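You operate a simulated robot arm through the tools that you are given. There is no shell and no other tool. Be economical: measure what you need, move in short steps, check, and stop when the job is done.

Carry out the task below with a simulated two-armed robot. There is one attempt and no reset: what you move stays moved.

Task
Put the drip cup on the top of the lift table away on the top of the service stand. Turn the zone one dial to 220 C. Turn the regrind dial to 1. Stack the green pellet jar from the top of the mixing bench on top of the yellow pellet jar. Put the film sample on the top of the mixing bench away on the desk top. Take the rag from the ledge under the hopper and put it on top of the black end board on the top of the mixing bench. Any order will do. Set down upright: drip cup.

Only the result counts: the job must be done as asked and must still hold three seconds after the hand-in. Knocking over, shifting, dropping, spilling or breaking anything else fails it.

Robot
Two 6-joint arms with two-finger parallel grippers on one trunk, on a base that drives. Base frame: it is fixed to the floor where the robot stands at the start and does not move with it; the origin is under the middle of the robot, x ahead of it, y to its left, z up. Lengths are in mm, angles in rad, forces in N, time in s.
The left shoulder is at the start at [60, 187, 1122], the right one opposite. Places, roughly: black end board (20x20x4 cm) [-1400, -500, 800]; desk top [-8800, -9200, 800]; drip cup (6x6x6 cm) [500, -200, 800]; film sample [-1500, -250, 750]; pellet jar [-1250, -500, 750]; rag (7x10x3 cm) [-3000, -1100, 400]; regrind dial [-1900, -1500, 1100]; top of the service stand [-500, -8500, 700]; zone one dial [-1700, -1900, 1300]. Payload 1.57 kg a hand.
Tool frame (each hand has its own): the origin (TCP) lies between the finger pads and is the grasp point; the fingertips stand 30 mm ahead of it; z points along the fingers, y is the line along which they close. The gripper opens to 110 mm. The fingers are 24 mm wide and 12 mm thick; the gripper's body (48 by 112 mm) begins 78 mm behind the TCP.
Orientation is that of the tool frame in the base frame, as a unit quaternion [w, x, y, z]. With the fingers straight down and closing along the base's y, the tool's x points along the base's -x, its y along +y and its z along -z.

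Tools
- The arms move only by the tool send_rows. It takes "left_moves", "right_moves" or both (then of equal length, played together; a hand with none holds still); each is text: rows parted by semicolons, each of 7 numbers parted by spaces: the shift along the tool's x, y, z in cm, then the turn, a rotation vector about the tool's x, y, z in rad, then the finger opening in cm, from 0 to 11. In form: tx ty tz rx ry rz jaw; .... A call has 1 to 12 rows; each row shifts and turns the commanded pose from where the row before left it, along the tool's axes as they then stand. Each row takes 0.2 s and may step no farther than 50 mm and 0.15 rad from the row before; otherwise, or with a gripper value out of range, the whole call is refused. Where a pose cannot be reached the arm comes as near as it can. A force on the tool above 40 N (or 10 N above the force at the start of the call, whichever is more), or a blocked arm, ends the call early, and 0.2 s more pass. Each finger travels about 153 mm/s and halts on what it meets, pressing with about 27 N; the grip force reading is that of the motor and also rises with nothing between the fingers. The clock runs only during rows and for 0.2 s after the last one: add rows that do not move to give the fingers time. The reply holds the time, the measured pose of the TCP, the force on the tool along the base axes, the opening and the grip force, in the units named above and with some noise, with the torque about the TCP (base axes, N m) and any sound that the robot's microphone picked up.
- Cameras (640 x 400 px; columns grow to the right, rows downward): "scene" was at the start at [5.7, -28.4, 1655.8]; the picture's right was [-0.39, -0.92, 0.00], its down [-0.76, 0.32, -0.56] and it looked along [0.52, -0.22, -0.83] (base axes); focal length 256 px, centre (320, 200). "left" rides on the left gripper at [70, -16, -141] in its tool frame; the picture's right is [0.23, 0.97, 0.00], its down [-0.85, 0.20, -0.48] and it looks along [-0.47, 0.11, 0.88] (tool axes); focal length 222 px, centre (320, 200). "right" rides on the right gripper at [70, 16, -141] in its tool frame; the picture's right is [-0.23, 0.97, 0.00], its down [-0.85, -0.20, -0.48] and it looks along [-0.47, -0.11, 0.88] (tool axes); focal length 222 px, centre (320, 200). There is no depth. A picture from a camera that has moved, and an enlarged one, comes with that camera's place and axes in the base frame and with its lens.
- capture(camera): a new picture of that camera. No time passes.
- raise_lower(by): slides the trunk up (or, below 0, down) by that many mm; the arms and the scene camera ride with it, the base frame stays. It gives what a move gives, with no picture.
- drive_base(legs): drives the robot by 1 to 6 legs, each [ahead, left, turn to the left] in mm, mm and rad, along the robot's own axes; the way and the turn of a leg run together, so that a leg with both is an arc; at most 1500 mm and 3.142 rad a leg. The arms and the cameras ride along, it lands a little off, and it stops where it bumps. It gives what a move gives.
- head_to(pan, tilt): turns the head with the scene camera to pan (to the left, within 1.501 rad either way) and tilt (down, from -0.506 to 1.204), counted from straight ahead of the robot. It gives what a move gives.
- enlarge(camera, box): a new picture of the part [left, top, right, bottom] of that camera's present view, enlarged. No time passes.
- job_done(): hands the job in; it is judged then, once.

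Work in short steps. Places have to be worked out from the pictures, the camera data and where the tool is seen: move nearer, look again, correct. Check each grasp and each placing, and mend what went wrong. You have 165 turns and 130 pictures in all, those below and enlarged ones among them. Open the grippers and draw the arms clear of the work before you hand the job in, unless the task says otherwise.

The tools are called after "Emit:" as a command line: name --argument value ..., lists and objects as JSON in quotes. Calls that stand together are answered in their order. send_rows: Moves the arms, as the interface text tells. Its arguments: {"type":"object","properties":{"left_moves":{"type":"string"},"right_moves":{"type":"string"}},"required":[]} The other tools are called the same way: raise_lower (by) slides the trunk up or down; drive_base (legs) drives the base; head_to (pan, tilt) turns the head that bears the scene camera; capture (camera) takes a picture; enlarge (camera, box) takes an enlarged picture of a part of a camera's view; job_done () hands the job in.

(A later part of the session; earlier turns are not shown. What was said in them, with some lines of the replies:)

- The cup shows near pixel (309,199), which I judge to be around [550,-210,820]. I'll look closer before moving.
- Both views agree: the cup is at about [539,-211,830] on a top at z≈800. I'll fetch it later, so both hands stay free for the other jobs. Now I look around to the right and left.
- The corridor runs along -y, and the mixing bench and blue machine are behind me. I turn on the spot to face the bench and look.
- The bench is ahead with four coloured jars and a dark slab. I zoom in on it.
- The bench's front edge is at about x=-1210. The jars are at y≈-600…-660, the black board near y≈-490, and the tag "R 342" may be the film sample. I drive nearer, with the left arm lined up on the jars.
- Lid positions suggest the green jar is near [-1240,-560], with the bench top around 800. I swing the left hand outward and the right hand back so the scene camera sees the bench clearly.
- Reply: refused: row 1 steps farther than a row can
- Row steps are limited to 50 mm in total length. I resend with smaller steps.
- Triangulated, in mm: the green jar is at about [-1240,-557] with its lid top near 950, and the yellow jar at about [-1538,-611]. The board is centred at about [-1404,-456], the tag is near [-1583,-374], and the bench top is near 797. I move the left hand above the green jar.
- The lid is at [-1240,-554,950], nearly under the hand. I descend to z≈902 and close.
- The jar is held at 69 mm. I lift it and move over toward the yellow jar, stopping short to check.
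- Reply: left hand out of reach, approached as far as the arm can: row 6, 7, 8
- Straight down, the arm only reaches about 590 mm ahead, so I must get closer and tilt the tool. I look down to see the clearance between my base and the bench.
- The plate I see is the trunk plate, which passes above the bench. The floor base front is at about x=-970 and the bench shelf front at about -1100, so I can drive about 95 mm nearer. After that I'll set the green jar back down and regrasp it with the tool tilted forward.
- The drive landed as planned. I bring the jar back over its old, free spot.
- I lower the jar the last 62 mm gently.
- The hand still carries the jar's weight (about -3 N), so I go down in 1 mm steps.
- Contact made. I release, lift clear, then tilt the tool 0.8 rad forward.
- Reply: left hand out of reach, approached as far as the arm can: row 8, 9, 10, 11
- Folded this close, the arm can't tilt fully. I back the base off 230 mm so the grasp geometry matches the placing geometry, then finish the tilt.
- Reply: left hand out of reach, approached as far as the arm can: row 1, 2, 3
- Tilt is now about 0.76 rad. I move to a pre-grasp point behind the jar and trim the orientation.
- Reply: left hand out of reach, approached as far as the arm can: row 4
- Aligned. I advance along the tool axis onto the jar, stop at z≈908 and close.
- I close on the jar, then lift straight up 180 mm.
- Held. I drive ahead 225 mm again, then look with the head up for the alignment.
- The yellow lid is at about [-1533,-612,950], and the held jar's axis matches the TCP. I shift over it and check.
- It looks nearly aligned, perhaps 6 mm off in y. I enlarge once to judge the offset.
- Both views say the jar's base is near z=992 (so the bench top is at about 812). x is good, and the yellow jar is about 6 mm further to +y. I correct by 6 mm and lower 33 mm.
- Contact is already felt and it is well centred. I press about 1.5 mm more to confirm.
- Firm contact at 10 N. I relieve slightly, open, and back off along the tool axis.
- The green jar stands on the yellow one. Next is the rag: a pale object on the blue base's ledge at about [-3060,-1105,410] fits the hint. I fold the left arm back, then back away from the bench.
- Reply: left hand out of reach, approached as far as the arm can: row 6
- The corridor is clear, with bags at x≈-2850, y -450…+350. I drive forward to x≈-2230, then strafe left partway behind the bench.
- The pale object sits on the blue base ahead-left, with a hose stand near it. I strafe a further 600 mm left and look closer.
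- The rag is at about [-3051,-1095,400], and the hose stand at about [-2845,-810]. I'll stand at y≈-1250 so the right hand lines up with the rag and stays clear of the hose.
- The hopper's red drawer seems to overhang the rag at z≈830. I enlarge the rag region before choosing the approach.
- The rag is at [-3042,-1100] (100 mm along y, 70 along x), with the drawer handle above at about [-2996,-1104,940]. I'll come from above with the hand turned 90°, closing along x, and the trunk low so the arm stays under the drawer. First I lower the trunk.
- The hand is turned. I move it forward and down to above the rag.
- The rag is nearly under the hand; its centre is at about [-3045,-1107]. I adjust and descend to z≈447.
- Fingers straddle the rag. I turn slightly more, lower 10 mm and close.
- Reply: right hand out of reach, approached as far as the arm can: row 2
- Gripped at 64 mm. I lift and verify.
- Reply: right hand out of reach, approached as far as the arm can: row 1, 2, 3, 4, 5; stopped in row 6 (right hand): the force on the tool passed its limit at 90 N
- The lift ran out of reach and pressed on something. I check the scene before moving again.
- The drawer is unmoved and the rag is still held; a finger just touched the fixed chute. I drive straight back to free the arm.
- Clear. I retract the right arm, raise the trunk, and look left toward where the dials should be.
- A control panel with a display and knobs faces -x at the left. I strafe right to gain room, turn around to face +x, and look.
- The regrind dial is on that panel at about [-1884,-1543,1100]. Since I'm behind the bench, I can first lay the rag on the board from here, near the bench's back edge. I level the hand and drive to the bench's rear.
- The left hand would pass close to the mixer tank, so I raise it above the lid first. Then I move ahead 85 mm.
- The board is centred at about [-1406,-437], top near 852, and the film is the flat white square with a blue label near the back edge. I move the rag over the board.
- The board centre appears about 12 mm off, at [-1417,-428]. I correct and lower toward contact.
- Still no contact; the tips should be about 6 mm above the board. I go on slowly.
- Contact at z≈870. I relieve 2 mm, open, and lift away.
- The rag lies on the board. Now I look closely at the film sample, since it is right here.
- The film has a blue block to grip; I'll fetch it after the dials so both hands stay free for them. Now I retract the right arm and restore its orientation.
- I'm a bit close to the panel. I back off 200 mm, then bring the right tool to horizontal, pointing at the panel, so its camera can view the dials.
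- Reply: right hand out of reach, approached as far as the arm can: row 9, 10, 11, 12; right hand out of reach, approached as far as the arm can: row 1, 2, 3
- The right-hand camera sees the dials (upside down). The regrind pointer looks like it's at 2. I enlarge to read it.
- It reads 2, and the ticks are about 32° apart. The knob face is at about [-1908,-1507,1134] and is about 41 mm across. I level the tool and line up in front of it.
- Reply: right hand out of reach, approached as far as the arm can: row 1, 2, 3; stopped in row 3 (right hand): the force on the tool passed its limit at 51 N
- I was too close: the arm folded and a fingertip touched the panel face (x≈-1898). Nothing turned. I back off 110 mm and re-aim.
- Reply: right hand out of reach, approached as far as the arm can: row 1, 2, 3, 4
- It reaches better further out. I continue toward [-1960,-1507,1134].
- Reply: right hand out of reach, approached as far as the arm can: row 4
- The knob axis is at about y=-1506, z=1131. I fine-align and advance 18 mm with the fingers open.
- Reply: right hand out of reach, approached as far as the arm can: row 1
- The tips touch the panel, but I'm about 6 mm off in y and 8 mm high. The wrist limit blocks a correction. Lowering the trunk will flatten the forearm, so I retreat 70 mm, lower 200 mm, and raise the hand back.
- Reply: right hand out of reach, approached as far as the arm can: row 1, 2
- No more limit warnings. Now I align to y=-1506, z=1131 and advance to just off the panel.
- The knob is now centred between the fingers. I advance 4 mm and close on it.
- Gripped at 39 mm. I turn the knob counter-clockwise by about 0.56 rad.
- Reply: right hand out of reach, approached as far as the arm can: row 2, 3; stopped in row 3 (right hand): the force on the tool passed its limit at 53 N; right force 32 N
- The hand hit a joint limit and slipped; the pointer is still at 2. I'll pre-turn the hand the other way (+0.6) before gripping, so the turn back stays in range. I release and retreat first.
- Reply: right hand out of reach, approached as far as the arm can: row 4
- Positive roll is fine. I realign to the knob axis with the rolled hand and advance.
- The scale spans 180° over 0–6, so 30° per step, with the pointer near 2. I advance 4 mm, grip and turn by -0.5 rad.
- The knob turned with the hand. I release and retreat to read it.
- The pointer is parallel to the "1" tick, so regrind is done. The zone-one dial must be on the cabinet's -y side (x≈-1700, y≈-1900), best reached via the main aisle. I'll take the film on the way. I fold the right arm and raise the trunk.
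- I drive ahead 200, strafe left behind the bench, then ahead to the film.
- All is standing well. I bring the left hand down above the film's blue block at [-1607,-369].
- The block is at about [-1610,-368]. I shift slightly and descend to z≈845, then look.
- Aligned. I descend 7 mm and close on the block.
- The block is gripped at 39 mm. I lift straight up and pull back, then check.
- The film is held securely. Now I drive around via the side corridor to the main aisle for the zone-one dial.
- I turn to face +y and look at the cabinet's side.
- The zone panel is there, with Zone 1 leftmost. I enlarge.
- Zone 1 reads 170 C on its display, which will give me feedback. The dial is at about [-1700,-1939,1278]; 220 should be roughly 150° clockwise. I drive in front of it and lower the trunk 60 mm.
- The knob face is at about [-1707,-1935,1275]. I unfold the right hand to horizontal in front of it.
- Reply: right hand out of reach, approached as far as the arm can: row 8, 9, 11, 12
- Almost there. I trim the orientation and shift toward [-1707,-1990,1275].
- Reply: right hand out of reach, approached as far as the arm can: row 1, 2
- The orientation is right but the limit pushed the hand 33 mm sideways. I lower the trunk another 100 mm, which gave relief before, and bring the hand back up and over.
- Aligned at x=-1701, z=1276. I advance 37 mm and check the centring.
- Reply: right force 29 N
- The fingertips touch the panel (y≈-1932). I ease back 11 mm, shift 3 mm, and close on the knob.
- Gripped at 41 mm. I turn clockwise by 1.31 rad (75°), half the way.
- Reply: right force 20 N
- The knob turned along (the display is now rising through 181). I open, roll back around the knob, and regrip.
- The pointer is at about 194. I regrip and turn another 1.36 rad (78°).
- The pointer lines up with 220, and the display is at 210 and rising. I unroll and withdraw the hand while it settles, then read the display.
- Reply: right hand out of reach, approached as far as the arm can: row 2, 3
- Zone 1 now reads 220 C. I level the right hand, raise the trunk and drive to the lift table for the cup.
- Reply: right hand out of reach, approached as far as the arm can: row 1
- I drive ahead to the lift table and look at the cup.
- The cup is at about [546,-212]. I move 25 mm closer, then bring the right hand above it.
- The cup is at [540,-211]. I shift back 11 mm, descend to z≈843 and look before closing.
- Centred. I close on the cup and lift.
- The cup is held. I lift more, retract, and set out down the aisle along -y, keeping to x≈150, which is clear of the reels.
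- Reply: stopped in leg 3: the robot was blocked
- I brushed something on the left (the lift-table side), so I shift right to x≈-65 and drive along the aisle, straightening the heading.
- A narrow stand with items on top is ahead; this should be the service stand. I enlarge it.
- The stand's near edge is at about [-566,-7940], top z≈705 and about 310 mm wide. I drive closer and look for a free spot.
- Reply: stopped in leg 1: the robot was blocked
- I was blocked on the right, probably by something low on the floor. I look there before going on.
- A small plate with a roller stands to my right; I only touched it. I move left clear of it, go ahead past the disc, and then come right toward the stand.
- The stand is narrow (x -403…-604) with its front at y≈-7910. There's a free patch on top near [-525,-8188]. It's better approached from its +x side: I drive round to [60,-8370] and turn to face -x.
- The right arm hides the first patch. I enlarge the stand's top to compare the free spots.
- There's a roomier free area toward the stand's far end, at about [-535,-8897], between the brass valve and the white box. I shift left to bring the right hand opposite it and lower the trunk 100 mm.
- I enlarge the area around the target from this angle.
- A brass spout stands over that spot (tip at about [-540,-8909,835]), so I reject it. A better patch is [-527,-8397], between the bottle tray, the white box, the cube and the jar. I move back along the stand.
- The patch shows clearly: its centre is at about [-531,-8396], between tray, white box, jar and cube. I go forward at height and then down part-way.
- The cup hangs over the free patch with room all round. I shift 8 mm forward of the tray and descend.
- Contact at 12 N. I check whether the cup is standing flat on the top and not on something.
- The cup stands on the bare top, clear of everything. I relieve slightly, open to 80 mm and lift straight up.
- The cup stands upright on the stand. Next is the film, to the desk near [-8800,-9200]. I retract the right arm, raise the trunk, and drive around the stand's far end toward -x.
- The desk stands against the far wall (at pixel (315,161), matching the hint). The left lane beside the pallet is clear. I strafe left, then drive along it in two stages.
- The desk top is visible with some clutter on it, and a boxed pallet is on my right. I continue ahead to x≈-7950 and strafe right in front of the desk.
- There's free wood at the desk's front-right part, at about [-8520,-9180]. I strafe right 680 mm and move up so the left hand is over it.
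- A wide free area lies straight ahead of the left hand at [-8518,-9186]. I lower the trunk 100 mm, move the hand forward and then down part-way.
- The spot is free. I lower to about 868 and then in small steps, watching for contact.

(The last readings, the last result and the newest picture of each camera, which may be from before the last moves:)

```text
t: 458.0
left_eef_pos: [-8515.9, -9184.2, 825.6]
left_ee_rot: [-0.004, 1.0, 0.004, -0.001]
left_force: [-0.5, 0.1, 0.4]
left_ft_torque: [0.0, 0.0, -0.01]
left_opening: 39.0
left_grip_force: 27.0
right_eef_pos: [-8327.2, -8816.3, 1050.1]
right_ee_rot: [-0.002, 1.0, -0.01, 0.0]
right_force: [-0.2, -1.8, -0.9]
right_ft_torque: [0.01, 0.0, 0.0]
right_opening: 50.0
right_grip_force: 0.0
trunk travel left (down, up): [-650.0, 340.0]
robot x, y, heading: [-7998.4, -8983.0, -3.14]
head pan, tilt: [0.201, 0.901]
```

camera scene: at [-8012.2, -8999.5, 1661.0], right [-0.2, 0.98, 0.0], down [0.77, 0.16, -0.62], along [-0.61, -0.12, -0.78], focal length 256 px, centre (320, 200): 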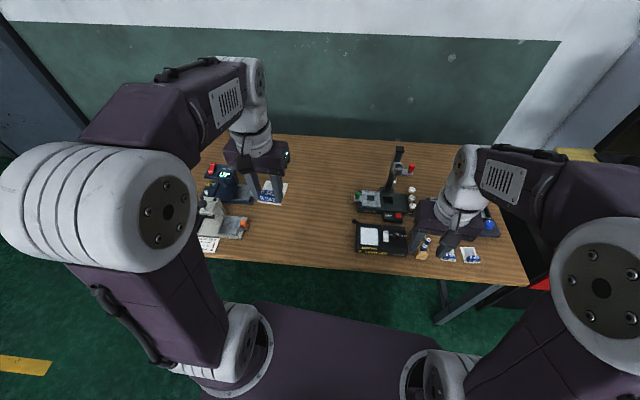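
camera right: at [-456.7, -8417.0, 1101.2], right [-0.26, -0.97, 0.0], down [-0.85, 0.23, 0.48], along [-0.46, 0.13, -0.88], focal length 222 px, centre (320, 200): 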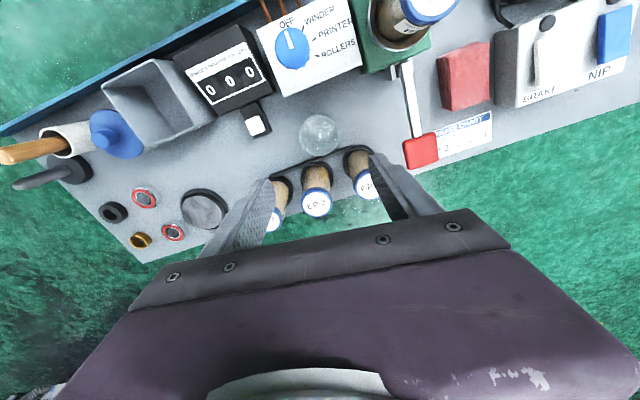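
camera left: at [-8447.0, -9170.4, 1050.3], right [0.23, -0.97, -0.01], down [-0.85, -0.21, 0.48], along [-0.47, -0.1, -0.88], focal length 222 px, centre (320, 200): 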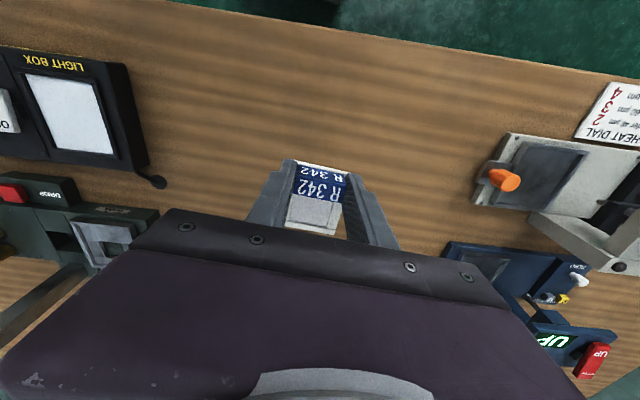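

No contact yet at 826. I continue in 4 mm steps.

Emit:
send_rows --left_moves "0 0 0.4 0 0 0 2;0 0 0.4 0 0 0 2;0 0 0.4 0 0 0 2;0 0 0.4 0 0 0 2;0 0 0 0 0 0 2"

Emit:
send_rows --left_moves "0 0 0.2 0 0 0 2;0 0 0.2 0 0 0 2;0 0 0.2 0 0 0 2;0 0 0 0 0 0 2"

```text
t: 459.2
left_eef_pos: [-8516.5, -9185.2, 809.8]
left_ee_rot: [-0.005, 1.0, 0.004, -0.001]
left_force: [-0.6, 0.4, -0.6]
left_ft_torque: [-0.01, -0.03, 0.01]
left_opening: 38.8
left_grip_force: 27.0
right_eef_pos: [-8327.4, -8816.2, 1049.6]
right_ee_rot: [-0.002, 1.0, -0.01, -0.001]
right_force: [0.4, 1.2, -1.0]
right_ft_torque: [0.0, -0.01, -0.01]
right_opening: 50.1
right_grip_force: 0.1
trunk travel left (down, up): [-650.0, 340.0]
robot x, y, heading: [-7997.4, -8984.6, -3.137]
head pan, tilt: [0.201, 0.901]
```

```text
t: 460.2
left_eef_pos: [-8517.1, -9183.4, 804.1]
left_ee_rot: [-0.004, 1.0, 0.003, -0.001]
left_force: [-0.7, 0.1, 0.4]
left_ft_torque: [0.01, 0.0, -0.03]
left_opening: 38.9
left_grip_force: 26.9
right_eef_pos: [-8327.4, -8816.3, 1050.0]
right_ee_rot: [-0.002, 1.0, -0.011, 0.0]
right_force: [0.3, -0.1, 0.2]
right_ft_torque: [0.02, 0.01, 0.0]
right_opening: 49.8
right_grip_force: 0.0
trunk travel left (down, up): [-650.0, 340.0]
robot x, y, heading: [-7993.3, -8984.2, -3.143]
head pan, tilt: [0.201, 0.901]
```

Emit:
send_rows --left_moves "0 0 0.3 0 0 0 2;0 0 0.3 0 0 0 2;0 0 0.3 0 0 0 2;0 0 0.3 0 0 0 2;0 0 0 0 0 0 2"

Emit:
enlarge --camera "left" --box '[220, 100, 420, 250]'

```text
t: 461.4
left_eef_pos: [-8517.1, -9184.0, 794.7]
left_ee_rot: [-0.003, 1.0, 0.004, -0.005]
left_force: [-4.6, -3.7, 24.4]
left_ft_torque: [-0.36, 0.22, 0.0]
left_opening: 38.9
left_grip_force: 27.1
right_eef_pos: [-8325.7, -8815.7, 1051.1]
right_ee_rot: [-0.001, 1.0, -0.01, -0.002]
right_force: [0.2, -0.4, 0.4]
right_ft_torque: [-0.03, -0.02, -0.03]
right_opening: 50.0
right_grip_force: 0.1
trunk travel left (down, up): [-650.0, 340.0]
robot x, y, heading: [-7996.8, -8982.7, -3.142]
head pan, tilt: [0.201, 0.901]
```

```text
2.67 times, centred on (320, 175) of left
camera zoom: at [-8447.2, -9167.9, 937.3], right [0.23, -0.97, -0.01], down [-0.85, -0.21, 0.48], along [-0.47, -0.11, -0.87], focal length 592 px, centre (320, 267)
```

zoom: 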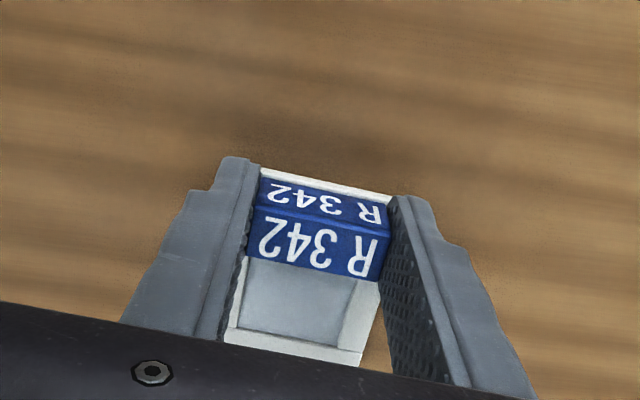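

Contact at about 795 (24 N). I relieve 3 mm, open, and lift away.

Emit:
send_rows --left_moves "0 0 -0.3 0 0 0 2;0 0 0 0 0 0 2;0 0 0 0 0 0 5;0 0 0 0 0 0 8;0 0 0 0 0 0 8;0 0 -2 0 0 0 8;0 0 -4 0 0 0 8;0 0 -4.5 0 0 0 8;0 0 -4.5 0 0 0 8;0 0 -4.5 0 0 0 8;0 0 0 0 0 0 8"

Emit:
capture --camera "left"

```text
t: 463.8
left_eef_pos: [-8517.1, -9185.8, 990.2]
left_ee_rot: [-0.004, 1.0, 0.003, -0.001]
left_force: [-0.4, 0.7, 0.4]
left_ft_torque: [0.0, -0.03, 0.03]
left_opening: 79.8
left_grip_force: 0.1
right_eef_pos: [-8327.8, -8815.0, 1050.2]
right_ee_rot: [-0.002, 1.0, -0.011, 0.0]
right_force: [0.2, 0.6, 0.4]
right_ft_torque: [-0.04, -0.04, 0.02]
right_opening: 50.3
right_grip_force: 0.1
trunk travel left (down, up): [-650.0, 340.0]
robot x, y, heading: [-7991.5, -8982.7, -3.142]
head pan, tilt: [0.201, 0.901]
```

```text
4 pictures are left
camera left: at [-8448.4, -9170.0, 1133.5], right [0.23, -0.97, -0.01], down [-0.85, -0.21, 0.48], along [-0.47, -0.1, -0.88], focal length 222 px, centre (320, 200)
```

left: 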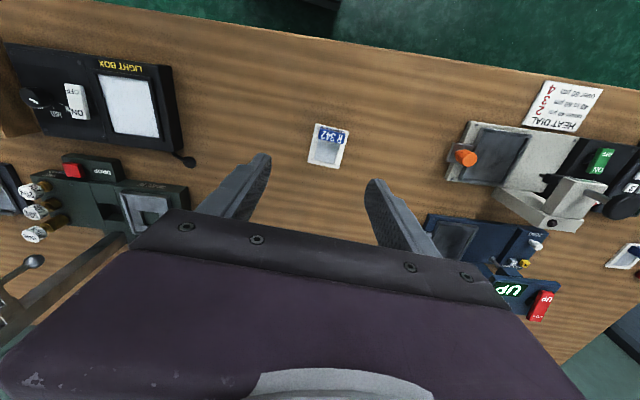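

The film lies flat on the desk. I draw the left arm back and up, open both grippers, and back the base off a little.

Emit:
send_rows --left_moves "0 0 -4.5 0 0 0 11;0 0 -4.5 0 0 0 11;4.5 0 0 0 0 0 11;4.5 0 0 0 0 0 11;4.5 0 0 0 0 0 11;0 0 0 0 0 0 11" --right_moves "0 0 0 0 0 0 11;0 0 0 0 0 0 11;0 0 0 0 0 0 11;0 0 0 0 0 0 11;0 0 0 0 0 0 11;0 0 0 0 0 0 11"

Emit:
drive_base --legs '[[-250, 0, 0]]'

Emit:
capture --camera "scene"

```text
t: 465.2
left_eef_pos: [-8383.7, -9186.1, 1079.5]
left_ee_rot: [-0.004, 1.0, 0.003, -0.001]
left_force: [-0.7, 0.3, -0.2]
left_ft_torque: [0.0, -0.02, -0.01]
left_opening: 109.9
left_grip_force: 0.1
right_eef_pos: [-8328.0, -8815.4, 1050.1]
right_ee_rot: [-0.002, 1.0, -0.011, 0.0]
right_force: [-0.6, -0.9, -1.2]
right_ft_torque: [0.02, -0.01, 0.0]
right_opening: 110.2
right_grip_force: 0.0
trunk travel left (down, up): [-650.0, 340.0]
robot x, y, heading: [-7999.7, -8981.7, -3.143]
head pan, tilt: [0.201, 0.901]
```

```text
t: 467.0
left_eef_pos: [-8136.5, -9184.4, 1080.5]
left_ee_rot: [-0.005, 1.0, 0.003, -0.001]
left_force: [0.7, 0.1, -0.5]
left_ft_torque: [0.03, -0.01, -0.02]
left_opening: 110.2
left_grip_force: 0.0
right_eef_pos: [-8080.3, -8817.0, 1049.1]
right_ee_rot: [-0.002, 1.0, -0.01, 0.0]
right_force: [-0.5, -0.3, 0.1]
right_ft_torque: [0.02, -0.02, -0.01]
right_opening: 110.2
right_grip_force: 0.0
trunk travel left (down, up): [-650.0, 340.0]
robot x, y, heading: [-7748.2, -8985.6, -3.143]
head pan, tilt: [0.201, 0.901]
```

```text
3 pictures are left
camera scene: at [-7762.9, -8999.5, 1561.0], right [-0.2, 0.98, 0.0], down [0.77, 0.16, -0.62], along [-0.61, -0.12, -0.78], focal length 256 px, centre (320, 200)
```

scene: 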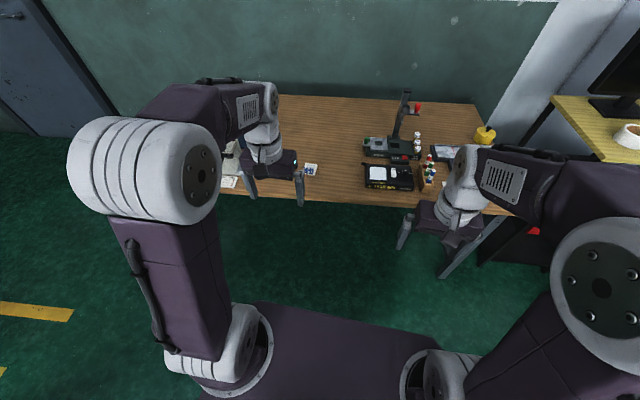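

All six jobs are done, the grippers are open and the arms are clear of the work. I hand the job in.

Emit:
job_done

```text
The job is handed in.
```

I finished all six tasks and handed the job in:
- **Drip cup:** it stands upright on top of the service stand.
- **Zone one dial:** it is set to 220 C, and its display read 220 C.
- **Regrind dial:** it is set to 1.
- **Green pellet jar:** it is stacked on the yellow one.
- **Film sample:** it lies flat on the desk top.
- **Rag:** it is on top of the black end board.

The base was stopped by contact twice while driving: once beside the lift table and once by what looked like a low plate on the aisle floor. A fingertip also pressed the chute under the hopper and the regrind panel. I saw no movement at the drawer above the chute or at the dial. I did not check whether the lift table or the plate shifted.
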